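You operate a simulated robot arm through the tools that you are given. There is no shell and no other tool. Be economical: measure what you need, move in short steps, check, and stop when the job is done.

You run a simulated two-armed robot. Do the job below in one go: nothing can be reset, and whatever is moved stays where it is left.

Task
Fit the blue cylinder, push the almond tart out of its ring and dust its middle.
Fine: cylinder on its peg first; carry the ring with both hands, it ends below the tart; icing from the white shaker, put it back. Spill a teaspoon at most, drop nothing, leave nothing switched on. Set down upright: white shaker.

Only the result counts: the job must be done as asked and must still hold three seconds after the hand-in. Knocking over, shifting, dropping, spilling or breaking anything else fails it.

Robot
Two 7-joint arms with two-finger parallel grippers on one trunk, on a base that drives. Base frame: it is fixed to the floor where the robot stands at the start and does not move with it; the origin is under the middle of the robot, x ahead of it, y to its left, z up. Units: mm, degrees, N and s.
The left shoulder is at the start at [60, 143, 926], the right one opposite. With the tool pointing down near the work surface each hand reaches from about 300 to 720 mm from the robot's upright axis, wherever it stands, measured 20 degrees to its own side. Places, roughly: chocolate almond tart (15x15x3 cm) [600, -800, 900]. Payload 1.57 kg a hand.
Tool frame (each hand has its own): the origin (TCP) lies between the finger pads and is the grasp point; the fingertips stand 30 mm ahead of it; z points along the fingers, y is the line along which they close. Largest opening 110 mm; finger width 24, thickness 12; the body of the gripper, 48 by 112 mm, starts 78 mm behind the TCP.
Orientation is told as [roll, pitch, yaw] about the base's x, y, z axes, in that order, counted from this pose: with the fingers straight down and closing along the base's y, the tool's x points along the base's -x, its y along +y and its z along -z.

Tools
- The arms move only by the tool send_rows. It takes "left_steps", "right_steps" or both (then of equal length, played together; a hand with none holds still); each is a list that holds one entry, the list of rows, each a list of 7 numbers: the turn, a rotation vector about the base's x, y, z in units of 8 degrees (1.0 is 8 degrees), then the shift along the base's x, y, z in units of 20 mm (1.0 is 20 mm), then the finger opening in mm, from 0 to 110. In form: [[[rx, ry, rz, tx, ty, tz, grip], ...]]. A call has 1 to 10 rows; each row shifts and turns the commanded pose from where the row before left it. A call with a number of a shift or a turn outside -1 to 1 is refused whole. Each row takes 0.2 s and may step no farther than 50 mm and 8.6 degrees from the row before; otherwise, or with a gripper value out of range, the whole call is refused. A pose out of reach is approached as far as the arm can. The call stops where the force on the tool passes 40 N (or 10 N more than at its start, if that is more) or the arm is blocked; 0.2 s more then pass. Each finger travels about 45 mm/s and halts on what it meets, pressing with about 43 N; the grip force reading is that of the motor and also rises with nothing between the fingers. The clock runs only during rows and for 0.2 s after the last one: add rows that do not move to give the fingers time. It gives the time, the measured TCP pose, the force on the tool (base axes), the opening and the grip force at its end, in the units of the frame above (readings bear some noise), with the torque about the TCP (base axes, N m) and any sound that the robot's microphone picked up, and new pictures: "show" is both (left out), scene, wrist or none (wrist: the cameras of the hands that moved).
- Cameras (640 x 400 px; columns grow to the right, rows downward): "scene" is now at [43.7, -28.3, 1539.8]; the picture's right is [-0.35, -0.94, 0.00], its down [-0.68, 0.26, -0.69] and it looks along [0.64, -0.24, -0.72] (base axes); focal length 295 px, centre (320, 200). "left" rides on the left gripper at [70, -16, -141] in its tool frame; the picture's right is [0.23, 0.97, 0.00], its down [-0.86, 0.20, -0.48] and it looks along [-0.47, 0.11, 0.88] (tool axes); focal length 222 px, centre (320, 200). "right" rides on the right gripper at [70, 16, -141] in its tool frame; the picture's right is [-0.23, 0.97, 0.00], its down [-0.85, -0.20, -0.48] and it looks along [-0.47, -0.11, 0.88] (tool axes); focal length 222 px, centre (320, 200).
- move_column(by): slides the trunk up (or, below 0, down) by that many mm; the arms and the scene camera ride with it, the base frame stays. It gives what a move gives, with no picture.
- drive_base(legs): drives the robot by 1 to 6 legs, each [ahead, left, turn to the left] in mm, mm and degrees, along the robot's own axes; the way and the turn of a leg run together, so that a leg with both is an arc; at most 1500 mm and 180 degrees a leg. The arms and the cameras ride along, it lands a little off, and it stops where it bumps. It gives what a move gives, and a new picture of the scene camera.
- turn_head(pan, tilt): turns the head with the scene camera to pan (to the left, within 86 degrees either way) and tilt (down, from -29 to 69), counted from straight ahead of the robot. It gives what a move gives, and a new picture of the scene camera.
- probe_pixels(camera, pixels): there is no depth. For up to 12 entries [column, row, z] of the newest picture of that camera ("zoom" is the newest enlarged one), the place [x, y] in the base frame at which the ray of that pixel passes the height z, good to about 2 mm. The clock stands still meanwhile.
- inspect(camera, box): a new picture of the part [left, top, right, bottom] of that camera's present view, enlarged. The clock stands still meanwhile.
- close_job(): hands the job in; it is judged then, once.

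Go step by step. Measure first, check grasps and placings, and put right what went wrong. The budget is 80 turns and 260 pictures, counting those below and the enlarged ones. Unless the task says otherwise, let go and move clear before handing in, and close with one line.

The tools are called by a JSON object that holds its "name" and its "arguments". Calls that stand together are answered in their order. send_rows: Moves the arms, as the interface text tells. Its arguments: {"type":"object","properties":{"left_steps":{"type":"array"},"right_steps":{"type":"array"},"show":{"type":"string","enum":["both","scene","wrist","none"]}},"required":[]} The other tools are called the same way: move_column (by) slides the trunk up or down; drive_base (legs) drives the base; turn_head (pan, tilt) turns the head that bears the scene camera; probe_pixels (camera, pixels) gives the place at which the rays of pixels pass given heights; inspect (camera, box) takes an enlarged picture of a part of a camera's view; close_job () hands the job in.

At the start:

```text
time_s: 0.0
left_ee_pos: [457.9, -54.4, 1000.5]
left_orientation: [0.1, 0.1, 0.0]
left_ft_force: [0.3, 0.3, -0.4]
left_torque: [0.04, -0.02, 0.03]
left_width: 110.3
left_finger_force: 0.1
right_ee_pos: [334.9, -408.1, 999.4]
right_orientation: [-0.1, -0.1, -0.1]
right_ft_force: [-0.3, 0.2, 0.1]
right_torque: [0.0, 0.02, -0.02]
right_width: 110.0
right_finger_force: 0.0
trunk travel left (down, up): [-525.0, 65.0]
robot x, y, heading: [1.5, -1.1, -0.0]
head pan, tilt: [-20.6, 46.4]
```

scene: 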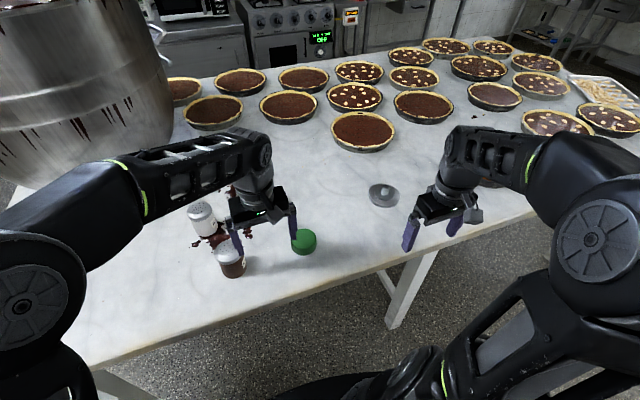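
right: 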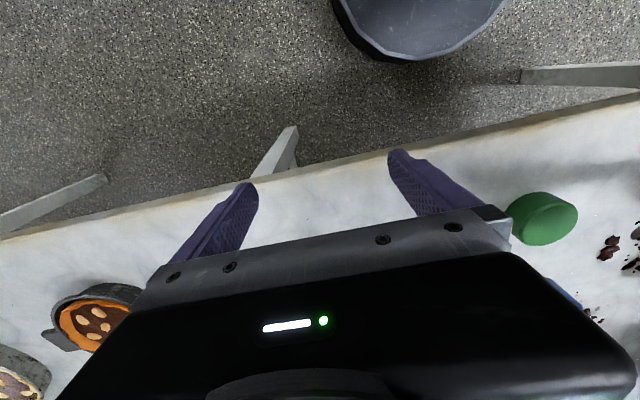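
left: 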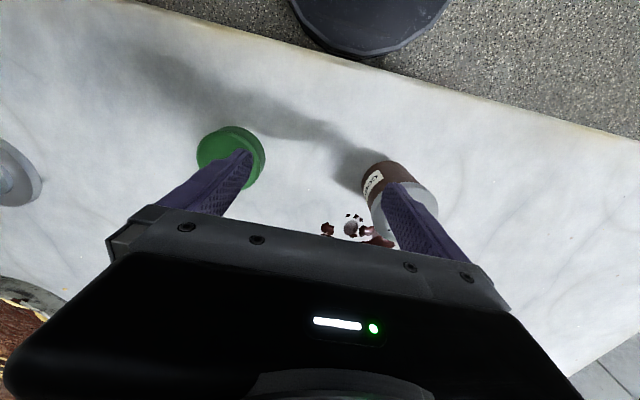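

The scene shows a grey disc with a peg at (383,194), a green cylinder at (304,241), shakers near (200,215)/(230,260); a small almond tart in a ring shows in the right wrist picture at (90,325), and a bit of blue at (565,290). I'll look around with the head first.

{"name": "turn_head", "arguments": {"pan": -50, "tilt": 45}}

{"name": "turn_head", "arguments": {"pan": 5, "tilt": 55}}

```text
time_s: 0.9
left_ee_pos: [459.3, -54.8, 999.9]
left_orientation: [0.0, 0.1, 0.1]
left_ft_force: [-0.6, 0.8, -0.4]
left_torque: [-0.01, 0.01, -0.01]
left_width: 110.1
left_finger_force: 0.1
right_ee_pos: [334.6, -407.6, 1000.4]
right_orientation: [-0.1, 0.0, 0.1]
right_ft_force: [0.4, -0.8, -0.9]
right_torque: [-0.01, 0.01, 0.01]
right_width: 110.0
right_finger_force: 0.1
trunk travel left (down, up): [-525.0, 65.0]
robot x, y, heading: [4.0, -2.7, -0.2]
head pan, tilt: [-50.0, 45.0]
```

scene: 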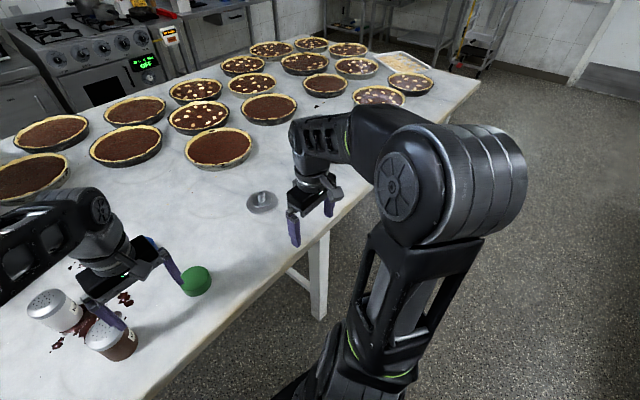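

```text
time_s: 2.2
left_ee_pos: [457.9, -54.3, 1000.7]
left_orientation: [0.1, -0.1, 0.0]
left_ft_force: [0.2, 0.2, -0.4]
left_torque: [-0.04, -0.01, -0.03]
left_width: 110.2
left_finger_force: 0.0
right_ee_pos: [335.5, -407.4, 1000.4]
right_orientation: [0.0, 0.1, 0.0]
right_ft_force: [-0.5, 0.0, 1.3]
right_torque: [0.01, -0.02, 0.0]
right_width: 110.1
right_finger_force: 0.1
trunk travel left (down, up): [-525.0, 65.0]
robot x, y, heading: [-1.0, 2.9, 0.1]
head pan, tilt: [5.0, 55.0]
```

scene: 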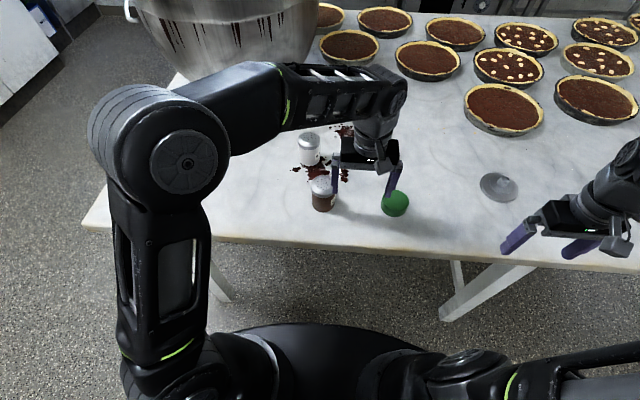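

The blue piece seems hidden behind the left hand (blue at (150,240) in the panned view). I'll lift the left hand and move it left, and lift the right one, to see.

{"name": "send_rows", "arguments": {"left_steps": [[[0, 0, 0, 0, 0, 1, 110], [0, 0, 0, 0, 0, 1, 110], [0, 0, 0, 0, 0, 1, 110], [0, 0, 0, 0, 0, 1, 110], [0, 0, 0, -0.5, 1, 1, 110], [0, 0, 0, -0.5, 1, 0, 110], [0, 0, 0, -0.5, 1, 0, 110], [0, 0, 0, -0.5, 1, 0, 110], [0, 0, 0, -0.5, 1, 0, 110], [0, 0, 0, -0.5, 1, 0, 110]]], "right_steps": [[[0, 0, 0, 0, 0, 1, 110], [0, 0, 0, 0, 0, 1, 110], [0, 0, 0, 0, 0, 1, 110], [0, 0, 0, 0, 1, 1, 110], [0, 0, 0, 0, 1, 0, 110], [0, 0, 0, 0, 1, 0, 110], [0, 0, 0, 0, 1, 0, 110], [0, 0, 0, 0, 1, 0, 110], [0, 0, 0, 0, 0, 0, 110], [0, 0, 0, 0, 0, 0, 110]]], "show": "wrist"}}

{"name": "turn_head", "arguments": {"pan": -15, "tilt": 50}}

{"name": "turn_head", "arguments": {"pan": -55, "tilt": 35}}

```text
time_s: 4.4
left_ee_pos: [397.4, 67.6, 1099.4]
left_orientation: [0.0, 0.0, 0.0]
left_ft_force: [0.6, -0.4, 0.8]
left_torque: [0.02, -0.02, 0.0]
left_width: 109.8
left_finger_force: 0.0
right_ee_pos: [335.2, -307.2, 1080.1]
right_orientation: [0.1, 0.0, 0.0]
right_ft_force: [0.7, 0.1, -0.5]
right_torque: [0.05, -0.03, 0.01]
right_width: 110.0
right_finger_force: 0.0
trunk travel left (down, up): [-525.0, 65.0]
robot x, y, heading: [-2.5, 2.7, 0.2]
head pan, tilt: [5.0, 55.0]
```

right: 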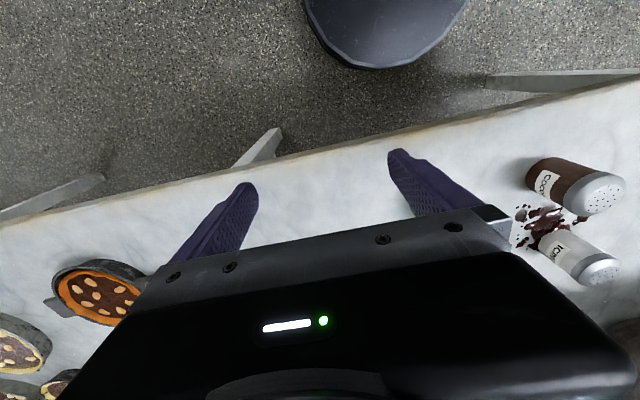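
left: 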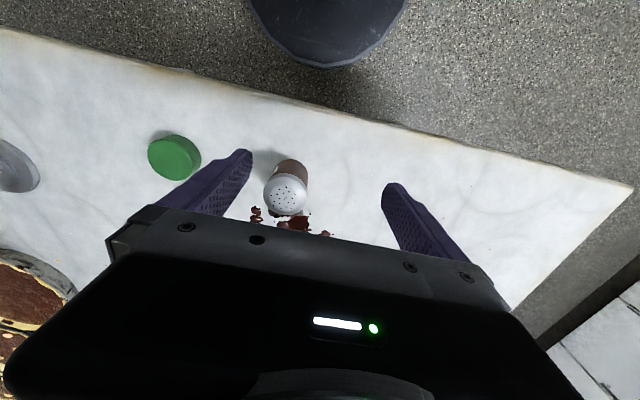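

```text
time_s: 5.2
left_ee_pos: [396.8, 66.8, 1100.0]
left_orientation: [0.0, 0.1, 0.0]
left_ft_force: [-0.3, -0.7, 0.5]
left_torque: [-0.05, -0.01, -0.02]
left_width: 110.1
left_finger_force: 0.1
right_ee_pos: [336.1, -308.8, 1079.7]
right_orientation: [0.0, 0.0, 0.0]
right_ft_force: [0.0, 0.8, 0.0]
right_torque: [-0.01, 0.01, 0.02]
right_width: 109.9
right_finger_force: 0.1
trunk travel left (down, up): [-525.0, 65.0]
robot x, y, heading: [1.3, -1.2, 0.1]
head pan, tilt: [-15.0, 50.0]
```

scene: 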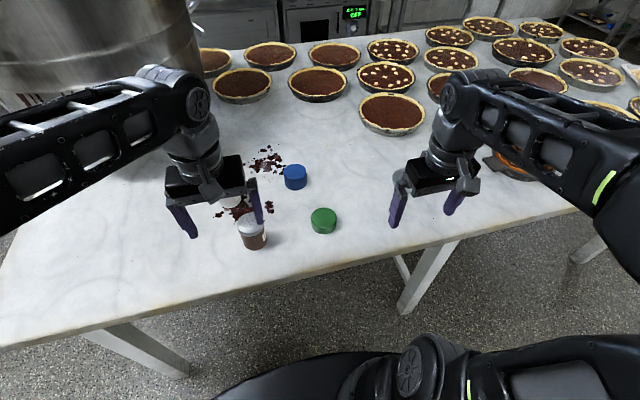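

```text
time_s: 6.3
left_ee_pos: [397.6, 66.9, 1100.4]
left_orientation: [0.0, 0.0, 0.1]
left_ft_force: [-0.3, 0.2, -0.3]
left_torque: [0.01, 0.0, 0.01]
left_width: 110.3
left_finger_force: 0.1
right_ee_pos: [336.5, -308.9, 1079.9]
right_orientation: [-0.1, 0.0, 0.0]
right_ft_force: [0.3, -1.1, -0.3]
right_torque: [0.04, 0.01, 0.02]
right_width: 110.2
right_finger_force: 0.2
trunk travel left (down, up): [-525.0, 65.0]
robot x, y, heading: [-1.3, 1.8, 0.1]
head pan, tilt: [-55.0, 35.0]
```

scene: 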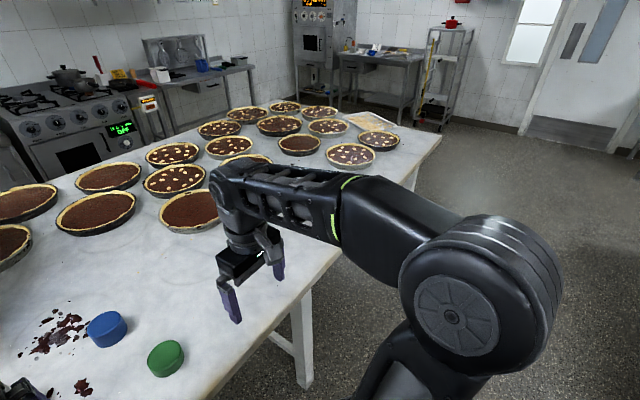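

The blue cylinder now shows at (107,328), green at (165,358), and the almond tart in the right wrist picture at (98,292). I'll probe to fix the table height and positions.

{"name": "probe_pixels", "arguments": {"camera": "scene", "pixels": [[106, 326, 860], [106, 326, 900], [165, 355, 860], [165, 355, 900], [165, 355, 940], [440, 138, 860], [300, 385, 700]]}}

{"name": "probe_pixels", "arguments": {"camera": "left", "pixels": [[176, 153, 860], [176, 153, 900], [176, 153, 940], [20, 162, 860], [20, 162, 900]]}}

{"name": "probe_pixels", "arguments": {"camera": "right", "pixels": [[98, 295, 860], [98, 295, 900], [98, 295, 930], [595, 190, 960], [600, 272, 960]]}}

{"name": "inspect", "arguments": {"camera": "right", "box": [0, 220, 200, 400]}}

```text
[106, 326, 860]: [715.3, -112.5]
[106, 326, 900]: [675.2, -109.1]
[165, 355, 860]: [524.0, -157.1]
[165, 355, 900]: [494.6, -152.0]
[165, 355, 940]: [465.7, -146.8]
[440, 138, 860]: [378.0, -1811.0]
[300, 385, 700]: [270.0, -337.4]
```

```text
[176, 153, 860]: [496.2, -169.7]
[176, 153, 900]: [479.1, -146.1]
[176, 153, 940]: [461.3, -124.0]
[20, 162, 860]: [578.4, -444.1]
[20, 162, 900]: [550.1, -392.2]
```

```text
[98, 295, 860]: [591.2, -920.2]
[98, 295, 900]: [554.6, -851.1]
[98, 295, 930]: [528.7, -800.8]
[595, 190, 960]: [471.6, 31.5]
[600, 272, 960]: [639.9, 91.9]
```

```text
2.22 times, centred on (100, 310) of right
```

zoom: 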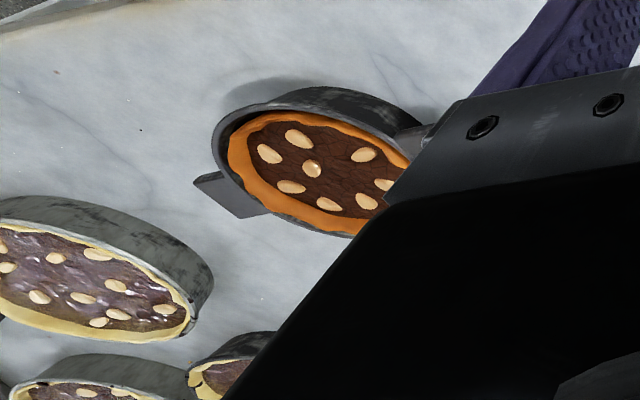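

The almond tart's ring has two flat tabs about along y (zoom (225,195), (415,140)). I'll drive right 250 mm to bring blue, peg and tart in reach, then measure again.

{"name": "drive_base", "arguments": {"legs": [[0, -250, 0]]}}

{"name": "turn_head", "arguments": {"pan": -5, "tilt": 50}}

```text
time_s: 8.1
left_ee_pos: [398.8, -186.5, 1100.1]
left_orientation: [0.0, 0.0, -0.1]
left_ft_force: [-0.8, 0.0, -0.9]
left_torque: [0.05, -0.02, -0.02]
left_width: 110.1
left_finger_force: 0.1
right_ee_pos: [335.4, -562.2, 1079.8]
right_orientation: [0.2, 0.0, -0.1]
right_ft_force: [-0.9, -0.4, -0.3]
right_torque: [0.01, -0.02, -0.01]
right_width: 110.1
right_finger_force: 0.1
trunk travel left (down, up): [-525.0, 65.0]
robot x, y, heading: [-0.7, -250.8, 0.1]
head pan, tilt: [-55.0, 35.0]
```

scene: 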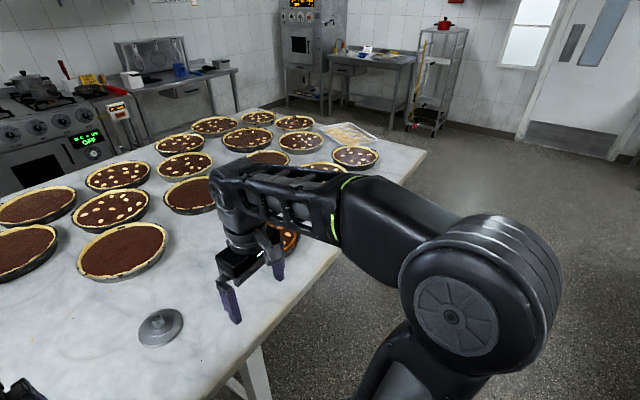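

```text
time_s: 9.3
left_ee_pos: [397.6, -186.3, 1099.3]
left_orientation: [0.0, 0.0, -0.1]
left_ft_force: [0.6, -0.5, 1.1]
left_torque: [0.02, 0.01, 0.02]
left_width: 109.8
left_finger_force: 0.1
right_ee_pos: [334.8, -561.0, 1080.2]
right_orientation: [0.1, 0.0, -0.1]
right_ft_force: [0.2, -0.3, 0.1]
right_torque: [0.04, 0.01, 0.01]
right_width: 110.1
right_finger_force: 0.0
trunk travel left (down, up): [-525.0, 65.0]
robot x, y, heading: [-4.0, -252.2, -0.3]
head pan, tilt: [-5.0, 50.0]
```

scene: 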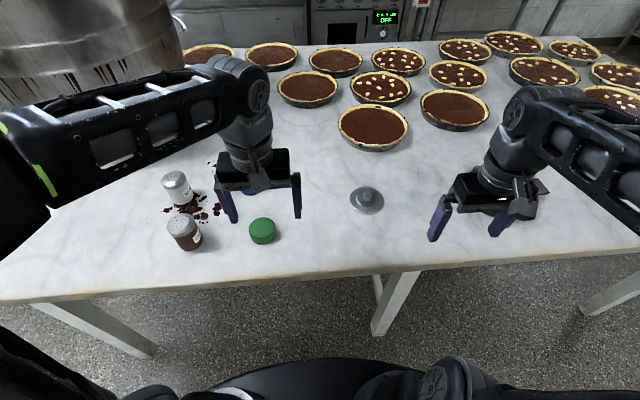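

The disc with the peg is at (366,200); blue is hidden behind the left hand at (250,190). I'll zoom in on the peg and shakers and shift the left hand aside.

{"name": "inspect", "arguments": {"camera": "scene", "box": [320, 160, 420, 222]}}

{"name": "send_rows", "arguments": {"left_steps": [[[0, 0, 0, -0.5, 1, 0, 110], [0, 0, 0, -0.5, 1, 0, 110], [0, 0, 0, -0.5, 1, 0, 110], [0, 0, 0, 0, 1, 0, 110], [0, 0, 0, 0, 1, 0, 110], [0, 0, 0, 0, 0, 0, 110]]], "show": "both"}}

```text
6.40 times, centred on (370, 191) of scene
```

zoom: 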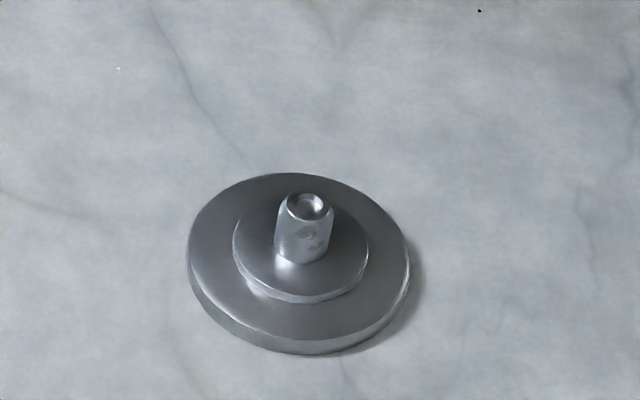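

```text
time_s: 10.7
left_ee_pos: [367.8, -86.8, 1098.7]
left_orientation: [0.1, 0.0, 0.0]
left_ft_force: [-0.4, 0.3, -0.2]
left_torque: [0.0, -0.01, 0.01]
left_width: 110.1
left_finger_force: 0.0
right_ee_pos: [334.3, -561.3, 1079.7]
right_orientation: [0.0, 0.0, -0.1]
right_ft_force: [0.4, -0.4, -0.8]
right_torque: [-0.03, 0.01, 0.02]
right_width: 110.1
right_finger_force: 0.0
trunk travel left (down, up): [-525.0, 65.0]
robot x, y, heading: [0.9, -253.3, -0.1]
head pan, tilt: [-5.0, 50.0]
```

scene: 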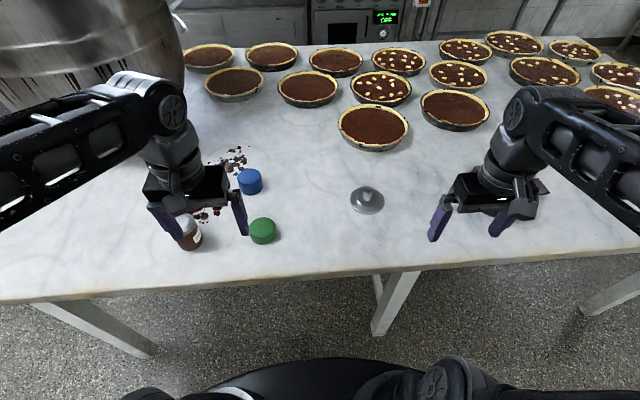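
left: 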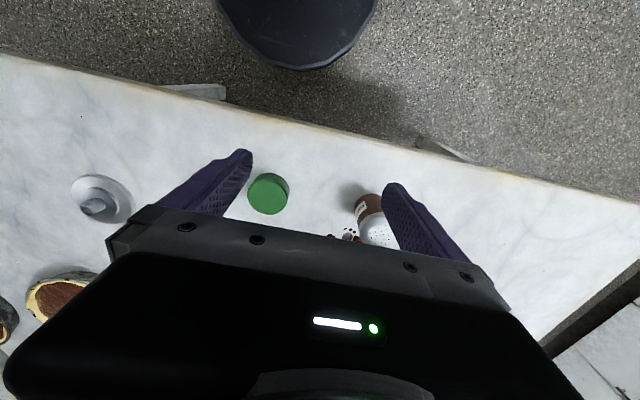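

Now blue is visible at (250,182). I'll probe blue, green and the peg from both cameras to get heights.

{"name": "inspect", "arguments": {"camera": "scene", "box": [210, 150, 310, 250]}}

{"name": "inspect", "arguments": {"camera": "left", "box": [60, 150, 140, 240]}}

{"name": "probe_pixels", "arguments": {"camera": "scene", "pixels": [[368, 192, 880], [368, 192, 900], [368, 192, 920], [366, 202, 860], [366, 202, 880], [251, 176, 880], [251, 176, 900], [251, 176, 920], [263, 227, 900], [263, 227, 920]]}}

{"name": "probe_pixels", "arguments": {"camera": "left", "pixels": [[88, 208, 880], [88, 208, 900], [88, 208, 920], [104, 200, 860], [104, 200, 880], [270, 191, 880], [270, 191, 900], [270, 191, 920]]}}

```text
4.00 times, centred on (260, 200) of scene
```

zoom: 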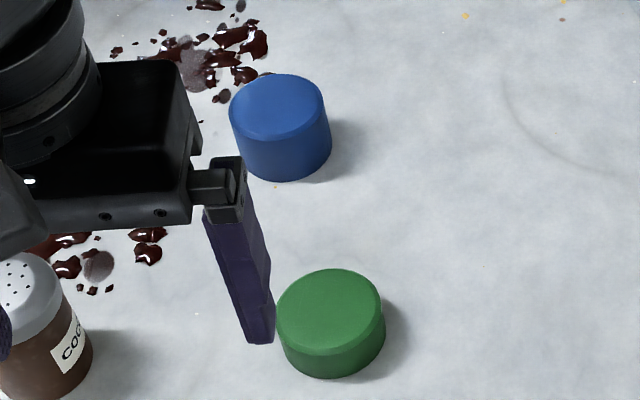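

```text
4.44 times, centred on (100, 195) of left
```

zoom: 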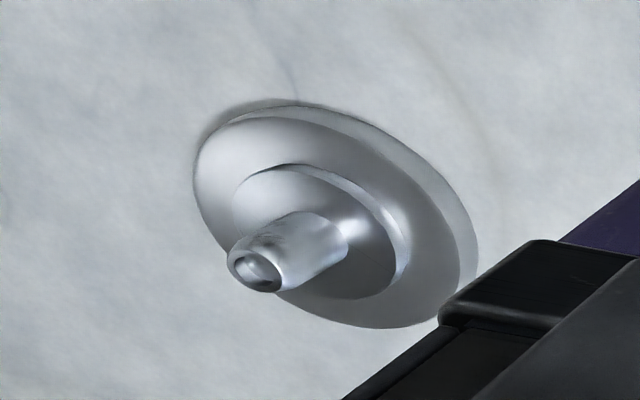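

```text
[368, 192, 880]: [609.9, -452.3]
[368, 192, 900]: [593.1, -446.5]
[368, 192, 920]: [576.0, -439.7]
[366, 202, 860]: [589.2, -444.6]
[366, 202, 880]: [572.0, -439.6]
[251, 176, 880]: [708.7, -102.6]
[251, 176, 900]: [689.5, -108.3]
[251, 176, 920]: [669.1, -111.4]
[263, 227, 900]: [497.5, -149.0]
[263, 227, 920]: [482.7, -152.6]
```

```text
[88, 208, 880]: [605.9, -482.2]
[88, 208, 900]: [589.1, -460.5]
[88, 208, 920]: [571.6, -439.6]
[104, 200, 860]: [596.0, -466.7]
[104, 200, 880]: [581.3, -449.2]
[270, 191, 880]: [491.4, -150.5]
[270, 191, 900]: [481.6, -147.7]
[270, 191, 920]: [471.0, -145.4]
```

Peg top is about (576,-440,918) and the blue is near (690,-106). I'll check clearance between the table edge and robot base for driving a bit ahead, and bring the left hand toward blue for a close look.

{"name": "probe_pixels", "arguments": {"camera": "scene", "pixels": [[325, 275, 870], [325, 275, 840], [320, 358, 300], [320, 358, 100], [372, 333, 0], [155, 355, 0], [195, 240, 870], [174, 186, 940]]}}

{"name": "send_rows", "arguments": {"left_steps": [[[0, 0, 0, 1, 0, 0, 110], [0, 0, 0, 1, 0, 0, 110], [0, 0, 0, 1, 0, 0, 110], [0, 0, 0, 1, 0, 0, 110], [0, 0, 0, 1, 0, 0, 110], [0, 0, 0, 1, 0, 0, 110], [0, 0, 0, 1, 0, 0, 110], [0, 0, 0, 1, 0, 0, 110], [0, 0, 0, 1, 0, 0, 110], [0, 0, 0, 1, 0, 0, 110]]], "show": "wrist"}}

```text
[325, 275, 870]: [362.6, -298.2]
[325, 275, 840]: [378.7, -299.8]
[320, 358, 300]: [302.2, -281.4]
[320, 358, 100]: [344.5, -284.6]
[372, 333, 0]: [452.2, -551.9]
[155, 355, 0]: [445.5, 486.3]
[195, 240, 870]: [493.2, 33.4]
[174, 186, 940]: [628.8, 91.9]
```

```text
time_s: 12.9
left_ee_pos: [528.1, -85.8, 1100.0]
left_orientation: [0.0, -0.4, -0.1]
left_ft_force: [-0.7, -0.1, -0.1]
left_torque: [-0.03, 0.0, 0.0]
left_width: 110.0
left_finger_force: 0.0
left hand out of reach, approached as far as the arm can: row 9, 10
right_ee_pos: [335.5, -561.0, 1079.7]
right_orientation: [0.0, 0.0, -0.1]
right_ft_force: [0.8, -1.1, 0.0]
right_torque: [0.06, 0.0, 0.01]
right_width: 110.0
right_finger_force: 0.0
trunk travel left (down, up): [-525.0, 65.0]
robot x, y, heading: [3.3, -252.2, -0.2]
head pan, tilt: [-5.0, 50.0]
```

left: 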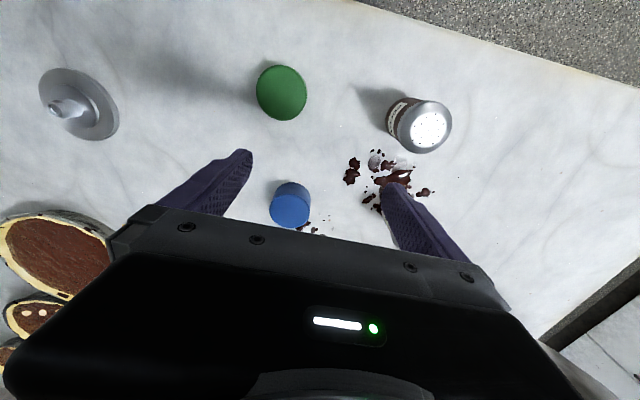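

The left hand hits its reach at x≈528 at this height. The base front (x≈300) is clear of the table legs (x≈450), so I'll drive 80 mm ahead and then view blue.

{"name": "drive_base", "arguments": {"legs": [[80, 0, 0]]}}

{"name": "send_rows", "arguments": {"left_steps": [[[0, 0, 0, 0, 0, -1, 110], [0, 0, 0, 0, 0, -1, 110], [0, 0, 0, 0, 0, -1, 110], [0, 0, 0, 0, -0.5, -0.5, 110], [0, 0, 0, 0, -0.5, 0, 110]]], "show": "wrist"}}

```text
time_s: 13.9
left_ee_pos: [607.5, -85.3, 1099.1]
left_orientation: [0.0, -0.5, -0.2]
left_ft_force: [-0.1, 0.6, -1.1]
left_torque: [-0.01, 0.05, -0.02]
left_width: 109.7
left_finger_force: 0.0
right_ee_pos: [414.2, -562.1, 1079.6]
right_orientation: [0.0, 0.1, -0.2]
right_ft_force: [0.3, -0.5, 0.6]
right_torque: [0.02, 0.04, 0.02]
right_width: 110.1
right_finger_force: 0.0
trunk travel left (down, up): [-525.0, 65.0]
robot x, y, heading: [77.8, -249.8, -0.0]
head pan, tilt: [-5.0, 50.0]
```

scene: 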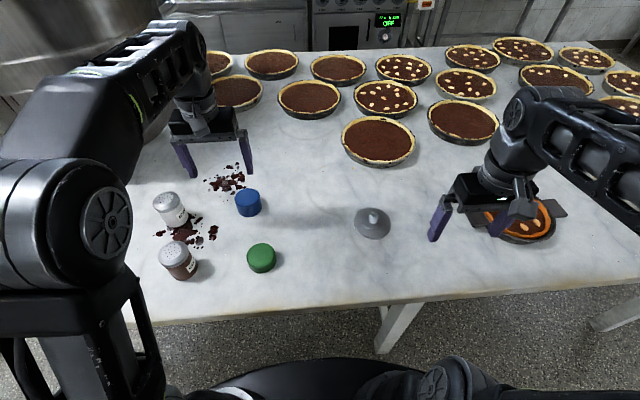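

```text
time_s: 15.1
left_ee_pos: [606.7, -105.3, 1029.2]
left_orientation: [-0.1, -0.3, -0.1]
left_ft_force: [-0.5, -0.1, -0.4]
left_torque: [0.04, 0.0, -0.04]
left_width: 110.2
left_finger_force: 0.1
right_ee_pos: [414.6, -561.0, 1080.1]
right_orientation: [0.0, 0.0, -0.1]
right_ft_force: [-0.1, 0.8, -0.1]
right_torque: [0.0, -0.01, 0.03]
right_width: 109.8
right_finger_force: 0.0
trunk travel left (down, up): [-525.0, 65.0]
robot x, y, heading: [79.2, -249.0, 0.1]
head pan, tilt: [-5.0, 50.0]
```

left: 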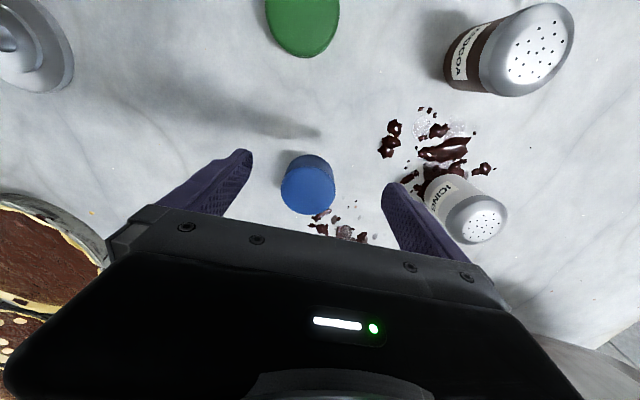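

Blue's top face shows at (308,190) in the left picture and (248,195) in the scene. I'll probe both to triangulate.

{"name": "probe_pixels", "arguments": {"camera": "left", "pixels": [[308, 190, 900], [308, 190, 910], [308, 190, 920], [281, 190, 915], [335, 190, 915], [475, 220, 960], [475, 220, 940], [537, 46, 950]]}}

{"name": "probe_pixels", "arguments": {"camera": "scene", "pixels": [[248, 195, 900], [248, 195, 910], [248, 195, 920], [261, 252, 900], [374, 215, 915], [169, 198, 960], [169, 198, 940], [178, 249, 950], [523, 222, 900], [523, 222, 915], [572, 209, 890]]}}

{"name": "inspect", "arguments": {"camera": "scene", "box": [430, 170, 590, 270]}}

{"name": "inspect", "arguments": {"camera": "left", "box": [250, 130, 370, 220]}}

```text
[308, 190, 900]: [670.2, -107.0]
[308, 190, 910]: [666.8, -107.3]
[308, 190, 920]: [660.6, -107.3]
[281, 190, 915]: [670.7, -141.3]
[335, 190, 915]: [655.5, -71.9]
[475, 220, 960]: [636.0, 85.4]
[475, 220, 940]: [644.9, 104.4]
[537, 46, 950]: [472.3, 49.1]
```

```text
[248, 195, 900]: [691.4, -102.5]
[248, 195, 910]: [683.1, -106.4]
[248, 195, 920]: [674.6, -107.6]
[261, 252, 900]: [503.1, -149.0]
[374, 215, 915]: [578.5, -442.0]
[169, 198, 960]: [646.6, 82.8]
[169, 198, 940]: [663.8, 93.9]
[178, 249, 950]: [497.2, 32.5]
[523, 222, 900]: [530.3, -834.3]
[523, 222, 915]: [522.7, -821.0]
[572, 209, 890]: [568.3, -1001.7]
```

```text
4.00 times, centred on (510, 220) of scene
```

zoom: 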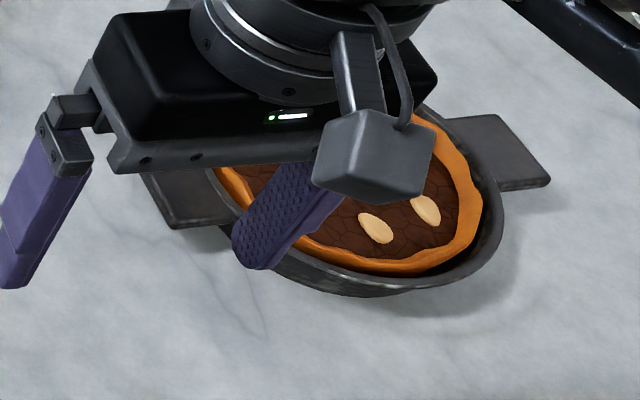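

```text
4.44 times, centred on (310, 175) of left
```

zoom: 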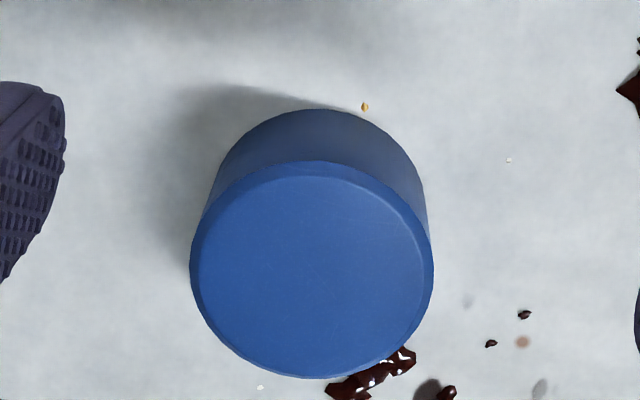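

I need a precise scene pick of the blue top; zooming in.

{"name": "inspect", "arguments": {"camera": "scene", "box": [140, 170, 300, 290]}}

```text
3.33 times, centred on (220, 230) of scene
```

zoom: 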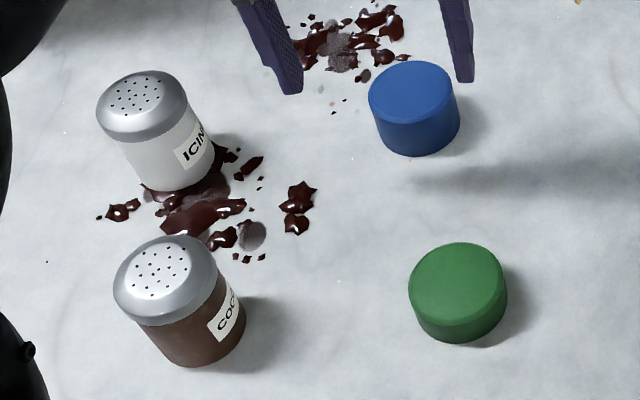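

{"name": "probe_pixels", "arguments": {"camera": "zoom", "pixels": [[411, 93, 910], [411, 93, 920], [411, 93, 930], [455, 282, 890], [455, 282, 900], [414, 156, 870], [414, 156, 880], [463, 342, 870], [463, 342, 880], [190, 365, 870], [170, 193, 870], [160, 272, 950]]}}

```text
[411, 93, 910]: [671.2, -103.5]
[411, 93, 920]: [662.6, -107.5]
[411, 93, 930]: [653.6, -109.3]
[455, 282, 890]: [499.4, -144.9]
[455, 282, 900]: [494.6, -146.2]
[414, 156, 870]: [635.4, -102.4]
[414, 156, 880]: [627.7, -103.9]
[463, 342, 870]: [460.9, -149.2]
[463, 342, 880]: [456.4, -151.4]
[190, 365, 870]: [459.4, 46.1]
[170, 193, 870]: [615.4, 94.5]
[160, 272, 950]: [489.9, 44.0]
```

Blue centre ≈ (663,-106), top ≈ 919, diameter ≈ 70. Moving the left hand over it and partway down.

{"name": "send_rows", "arguments": {"left_steps": [[[0, 0, 0, 1, 0, 0, 110], [0, 0, 0, 1, 0, 0, 110], [0, 0, 0, 0.8, 0, 0, 110], [0, 0, 0, 0, 0, -1, 110], [0, 0, 0, 0, 0, -1, 110], [0, 0, 0, 0, 0, -1, 110], [0, 0, 0, 0, 0, 0, 110]]], "show": "both"}}

```text
time_s: 16.7
left_ee_pos: [661.8, -105.9, 971.4]
left_orientation: [-0.1, -0.6, -0.1]
left_ft_force: [0.9, 0.8, 0.6]
left_torque: [-0.02, -0.01, -0.01]
left_width: 109.9
left_finger_force: 0.0
right_ee_pos: [414.3, -560.0, 1080.1]
right_orientation: [-0.1, 0.0, -0.1]
right_ft_force: [0.4, 0.0, 0.4]
right_torque: [0.05, 0.0, 0.0]
right_width: 109.9
right_finger_force: 0.0
trunk travel left (down, up): [-525.0, 65.0]
robot x, y, heading: [76.9, -252.4, -0.1]
head pan, tilt: [-5.0, 50.0]
```

scene: 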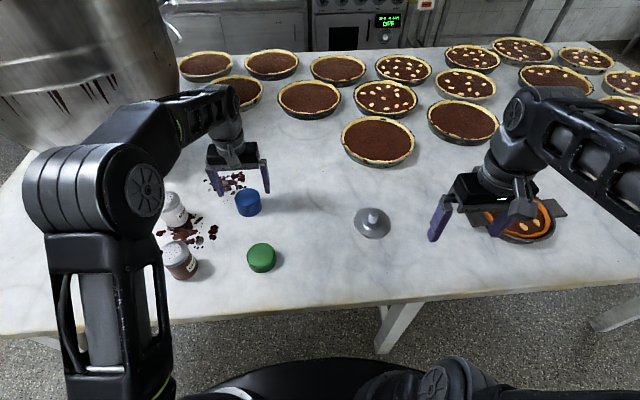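
left: 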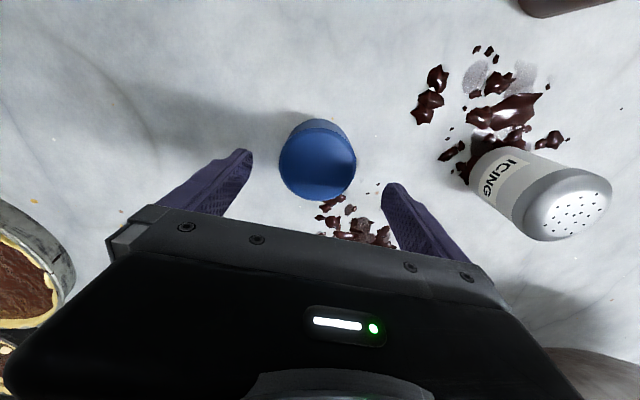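

{"name": "probe_pixels", "arguments": {"camera": "left", "pixels": [[318, 162, 910], [318, 162, 919], [280, 162, 915], [357, 162, 915]]}}

{"name": "inspect", "arguments": {"camera": "left", "box": [260, 110, 380, 210]}}

```text
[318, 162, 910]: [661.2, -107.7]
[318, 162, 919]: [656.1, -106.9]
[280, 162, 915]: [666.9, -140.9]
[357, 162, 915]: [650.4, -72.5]
```

```text
4.00 times, centred on (320, 160) of left
```

zoom: 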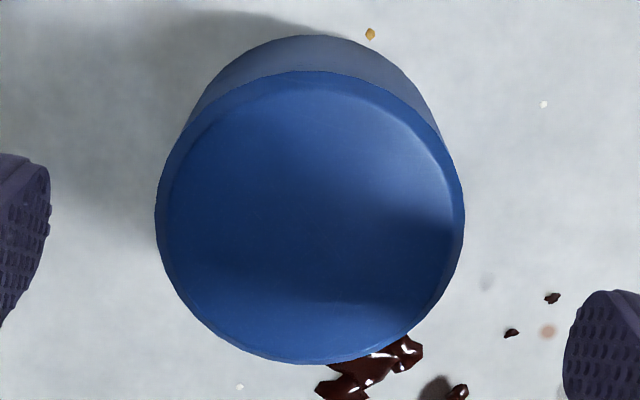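

Blue's top centre computes to ≈ (659,-107); I'll descend to z≈918 and close.

{"name": "send_rows", "arguments": {"left_steps": [[[0, 0, 0, -0.1, 0, -1, 110], [0, 0, 0, 0, 0, -1, 110], [0, 0, 0, 0, 0, -0.65, 110], [0, 0, 0, 0, 0, 0, 80], [0, 0, 0, 0, 0, 0, 60], [0, 0, 0, 0, 0, 0, 60], [0, 0, 0, 0, 0, 0, 60]]], "show": "both"}}

```text
time_s: 18.3
left_ee_pos: [661.2, -105.6, 916.6]
left_orientation: [0.0, -0.4, -0.1]
left_ft_force: [-0.6, 0.3, 0.7]
left_torque: [0.01, 0.01, -0.01]
left_width: 67.4
left_finger_force: 25.4
right_ee_pos: [414.1, -560.2, 1078.6]
right_orientation: [0.0, 0.0, -0.1]
right_ft_force: [0.4, -0.3, -0.5]
right_torque: [-0.02, -0.02, 0.01]
right_width: 110.1
right_finger_force: 0.0
trunk travel left (down, up): [-525.0, 65.0]
robot x, y, heading: [79.1, -254.4, -0.2]
head pan, tilt: [-5.0, 50.0]
```

scene: 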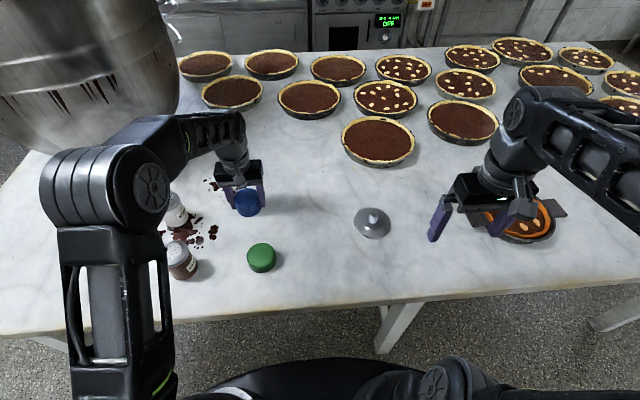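
left: 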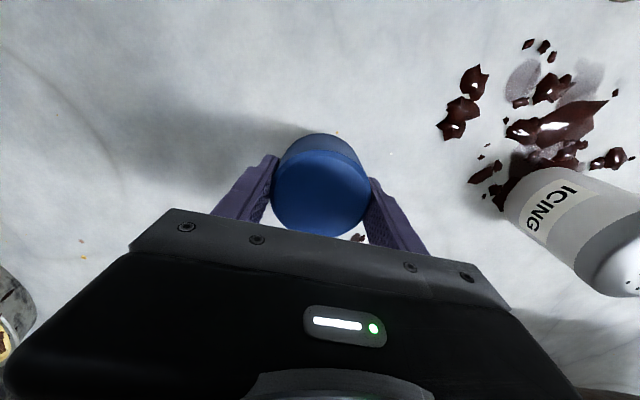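

Gripped (67.4 mm, 25 N). Lifting straight up and starting across toward the peg, with the right hand stepping away.

{"name": "send_rows", "arguments": {"left_steps": [[[0, 0, 0, 0, 0, 0.5, 60], [0, 0, 0, 0, 0, 1, 60], [0, 0, 0, 0, 0, 1, 60], [0, 0, 0, 0, 0, 1, 60], [0, 0, 0, 0, 0, 1, 60], [0, 0, 0, -0.25, -1, 0, 60], [0, 0, 0, -0.25, -1, 0, 60], [0, 0, 0, -0.25, -1, 0, 60], [0, 0, 0, -0.25, -1, 0, 60], [0, 0, 0, -0.25, -1, 0, 60]]], "right_steps": [[[0, 0, 0, 0, -1, 0, 110], [0, 0, 0, 0, -1, 0, 110], [0, 0, 0, 0, -1, 0, 110], [0, 0, 0, 0, -1, 0, 110], [0, 0, 0, 0, -1, 0, 110], [0, 0, 0, 0, -1, 0, 110], [0, 0, 0, 0, -1, 0, 110], [0, 0, 0, 0, -1, 0, 110], [0, 0, 0, 0, 0, 0, 110], [0, 0, 0, 0, 0, 0, 110]]], "show": "none"}}

{"name": "send_rows", "arguments": {"left_steps": [[[0, 0, 0, -0.25, -1, 0, 60], [0, 0, 0, -0.25, -1, 0, 60], [0, 0, 0, -0.25, -1, 0, 60], [0, 0, 0, -0.25, -1, 0, 60], [0, 0, 0, -0.25, -1, 0, 60], [0, 0, 0, -0.25, -1, 0, 60], [0, 0, 0, -0.25, -1, 0, 60], [0, 0, 0, -0.25, -1, 0, 60], [0, 0, 0, -0.25, -1, 0, 60]]], "show": "both"}}

```text
time_s: 20.5
left_ee_pos: [633.5, -204.1, 1007.5]
left_orientation: [0.0, -0.4, 0.0]
left_ft_force: [-0.4, 0.3, -1.6]
left_torque: [0.01, -0.02, 0.0]
left_width: 66.8
left_finger_force: 43.1
right_ee_pos: [413.7, -719.5, 1080.3]
right_orientation: [0.1, 0.0, -0.1]
right_ft_force: [0.4, 0.5, -0.4]
right_torque: [0.01, 0.03, -0.01]
right_width: 110.1
right_finger_force: 0.0
trunk travel left (down, up): [-525.0, 65.0]
robot x, y, heading: [78.6, -251.5, -0.2]
head pan, tilt: [-5.0, 50.0]
```

```text
time_s: 22.5
left_ee_pos: [588.3, -387.4, 1007.3]
left_orientation: [0.1, -0.4, -0.1]
left_ft_force: [0.2, 0.5, -1.3]
left_torque: [0.02, -0.03, -0.03]
left_width: 67.0
left_finger_force: 42.8
right_ee_pos: [414.1, -720.8, 1078.0]
right_orientation: [0.1, 0.0, -0.2]
right_ft_force: [0.7, -0.7, -0.3]
right_torque: [0.01, -0.02, 0.01]
right_width: 110.1
right_finger_force: 0.1
trunk travel left (down, up): [-525.0, 65.0]
robot x, y, heading: [80.8, -248.8, -0.1]
head pan, tilt: [-5.0, 50.0]
```

scene: 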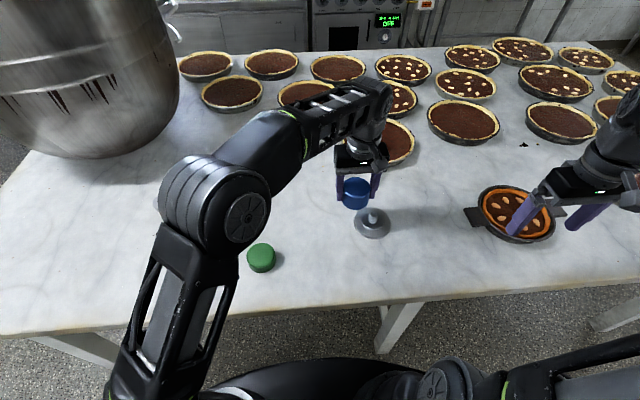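
left: 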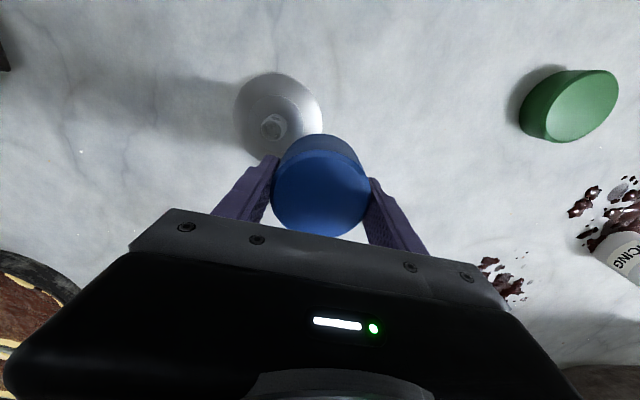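

Blue is held well; the peg shows at (272,125) in the left picture and (372,216) in the scene. Zooming both for precise triangulation.

{"name": "inspect", "arguments": {"camera": "left", "box": [220, 60, 340, 160]}}

{"name": "inspect", "arguments": {"camera": "scene", "box": [330, 170, 410, 250]}}

```text
4.00 times, centred on (280, 110) of left
```

zoom: 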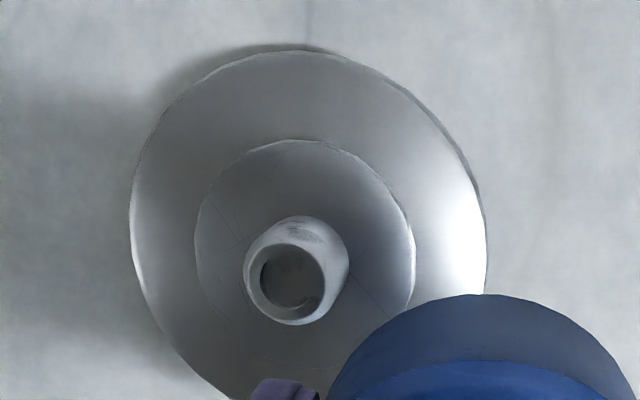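

```text
5.00 times, centred on (370, 210) of scene
```

zoom: 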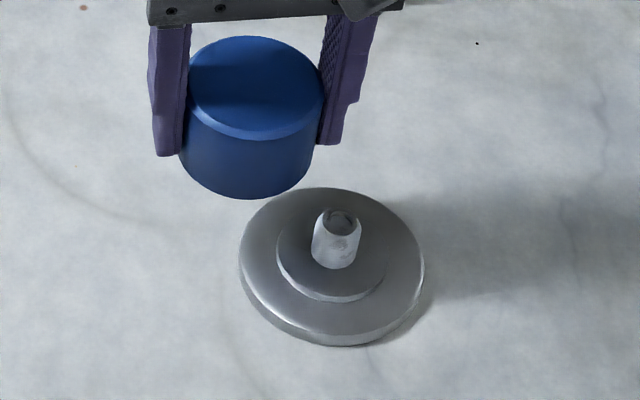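

{"name": "probe_pixels", "arguments": {"camera": "zoom", "pixels": [[341, 222, 910], [341, 222, 920], [341, 222, 930], [331, 250, 890], [331, 250, 895], [255, 87, 1009], [255, 87, 1004], [345, 270, 880]]}}

{"name": "probe_pixels", "arguments": {"camera": "left", "pixels": [[273.2, 130, 910], [273.2, 130, 920], [273.2, 130, 930], [276, 117, 880], [276, 117, 890], [276, 117, 900]]}}

{"name": "inspect", "arguments": {"camera": "left", "box": [260, 130, 380, 240]}}

```text
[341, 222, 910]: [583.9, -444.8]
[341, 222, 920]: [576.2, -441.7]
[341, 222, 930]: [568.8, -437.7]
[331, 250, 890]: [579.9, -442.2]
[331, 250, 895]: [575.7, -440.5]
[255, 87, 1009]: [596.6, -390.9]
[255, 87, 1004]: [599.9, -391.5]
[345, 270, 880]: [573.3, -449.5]
```

```text
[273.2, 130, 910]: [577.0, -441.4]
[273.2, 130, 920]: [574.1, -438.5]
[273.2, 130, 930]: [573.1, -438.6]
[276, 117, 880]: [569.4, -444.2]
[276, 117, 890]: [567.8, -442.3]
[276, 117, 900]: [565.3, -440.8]
```

```text
3.64 times, centred on (320, 185) of left
```

zoom: 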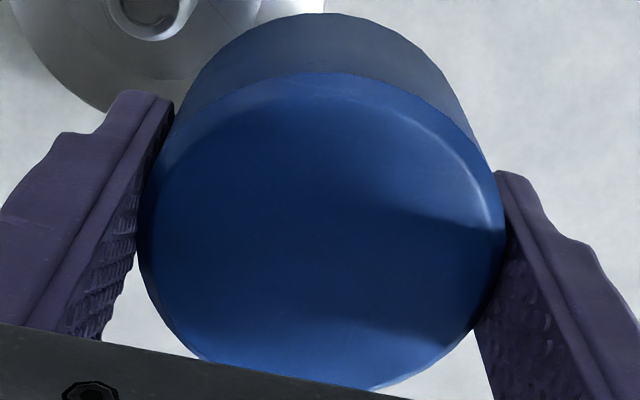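

{"name": "probe_pixels", "arguments": {"camera": "zoom", "pixels": [[321, 232, 1009], [321, 232, 1007], [139, 232, 1009], [505, 232, 1009]]}}

```text
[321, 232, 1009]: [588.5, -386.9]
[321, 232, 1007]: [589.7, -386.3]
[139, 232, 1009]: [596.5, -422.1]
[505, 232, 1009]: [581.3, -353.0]
```

Cylinder is centred in the hand; the peg is at ≈ (575,-440). Moving over it and down to just above the peg.

{"name": "send_rows", "arguments": {"left_steps": [[[0, 0, 0, -0.3, -1, 0, 60], [0, 0, 0, -0.3, -1, 0, 60], [0, 0, 0, -0.07, -0.63, 0, 60], [0, 0, 0, 0, 0, -1, 60], [0, 0, 0, 0, 0, -0.6, 60], [0, 0, 0, 0, 0, 0, 60]]], "show": "wrist"}}

{"name": "inspect", "arguments": {"camera": "scene", "box": [330, 170, 410, 250]}}

```text
time_s: 23.9
left_ee_pos: [578.0, -438.6, 973.3]
left_orientation: [0.0, -0.4, -0.1]
left_ft_force: [0.5, 0.5, -1.9]
left_torque: [0.04, -0.01, -0.04]
left_width: 66.9
left_finger_force: 43.0
right_ee_pos: [413.7, -718.7, 1079.3]
right_orientation: [0.0, 0.0, -0.1]
right_ft_force: [0.4, 0.3, 0.4]
right_torque: [-0.02, 0.01, 0.0]
right_width: 110.2
right_finger_force: 0.0
trunk travel left (down, up): [-525.0, 65.0]
robot x, y, heading: [81.6, -249.1, -0.1]
head pan, tilt: [-5.0, 50.0]
```

left: 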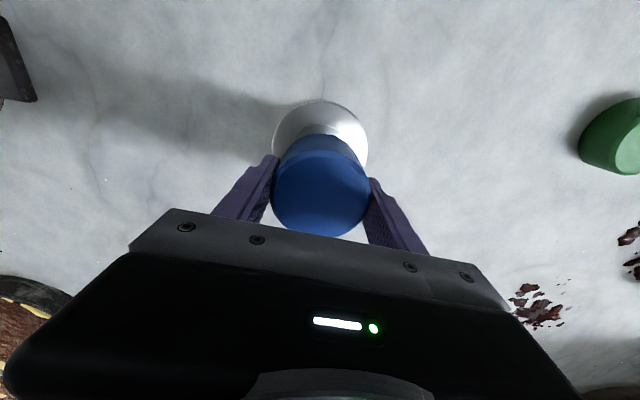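

```text
5.00 times, centred on (370, 210) of scene
```

zoom: 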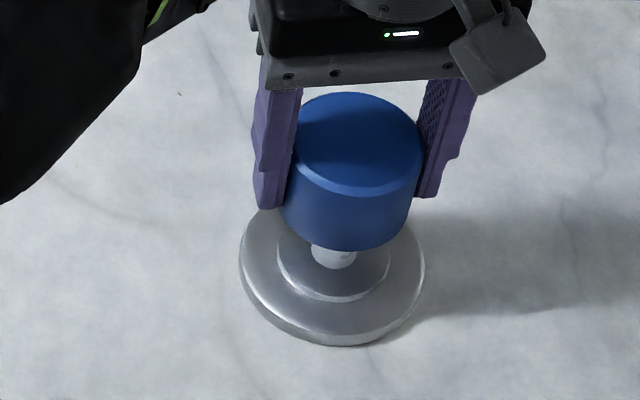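

Alignment in the zoom looks right in y (peg axis under cylinder), TCP reads about 2–3 mm far in x; nudging and descending gently onto the peg.

{"name": "send_rows", "arguments": {"left_steps": [[[0, 0, 0, -0.12, -0.06, 0, 60], [0, 0, 0, 0, 0, -0.3, 60], [0, 0, 0, 0, 0, -0.3, 60], [0, 0, 0, 0, 0, -0.3, 60], [0, 0, 0, 0, 0, -0.3, 60], [0, 0, 0, 0, 0, -0.25, 60], [0, 0, 0, 0, 0, 0, 60]]], "show": "none"}}

{"name": "inspect", "arguments": {"camera": "scene", "box": [330, 170, 410, 250]}}

```text
time_s: 25.5
left_ee_pos: [575.0, -439.6, 945.2]
left_orientation: [0.0, -0.4, -0.1]
left_ft_force: [-0.3, -0.2, -1.1]
left_torque: [-0.04, 0.0, -0.01]
left_width: 67.1
left_finger_force: 43.0
right_ee_pos: [414.2, -720.6, 1078.3]
right_orientation: [0.0, 0.1, -0.1]
right_ft_force: [0.2, -0.4, -0.3]
right_torque: [-0.01, -0.06, -0.02]
right_width: 110.0
right_finger_force: 0.1
trunk travel left (down, up): [-525.0, 65.0]
robot x, y, heading: [79.2, -253.8, 0.0]
head pan, tilt: [-5.0, 50.0]
```

```text
5.00 times, centred on (370, 210) of scene
```

zoom: 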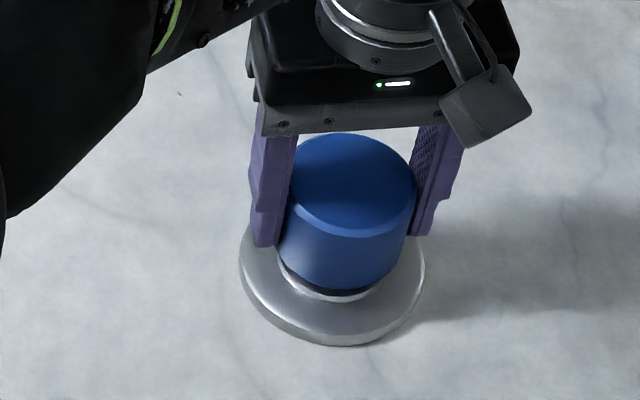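

No force and the cylinder is sliding over the peg. Continuing down in small steps until it seats.

{"name": "send_rows", "arguments": {"left_steps": [[[0, 0, 0, 0, 0, -0.2, 60], [0, 0, 0, 0, 0, -0.2, 60], [0, 0, 0, 0, 0, -0.2, 60], [0, 0, 0, 0, 0, -0.15, 60], [0, 0, 0, 0, 0, 0, 60]]], "show": "none"}}

{"name": "inspect", "arguments": {"camera": "scene", "box": [330, 170, 410, 250]}}

```text
time_s: 26.7
left_ee_pos: [574.5, -441.0, 934.2]
left_orientation: [-0.3, -0.7, 0.0]
left_ft_force: [5.6, -3.2, 29.9]
left_torque: [0.49, 0.44, 0.26]
left_width: 67.2
left_finger_force: 43.1
right_ee_pos: [413.0, -719.5, 1080.1]
right_orientation: [0.0, -0.1, -0.1]
right_ft_force: [-0.4, 0.1, 1.0]
right_torque: [0.01, -0.02, -0.02]
right_width: 110.1
right_finger_force: 0.1
trunk travel left (down, up): [-525.0, 65.0]
robot x, y, heading: [78.8, -248.9, -0.0]
head pan, tilt: [-5.0, 50.0]
heard: snap
```

```text
5.00 times, centred on (370, 210) of scene
```

zoom: 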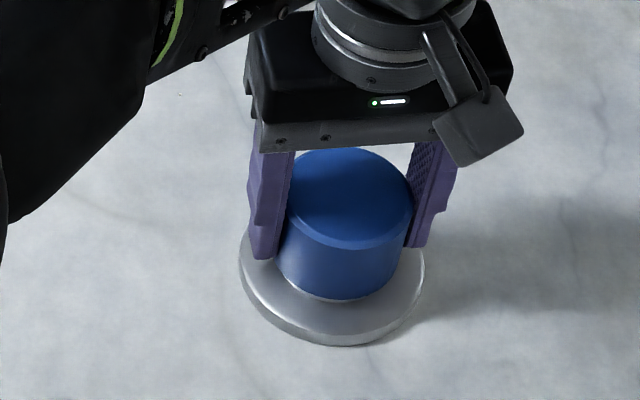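

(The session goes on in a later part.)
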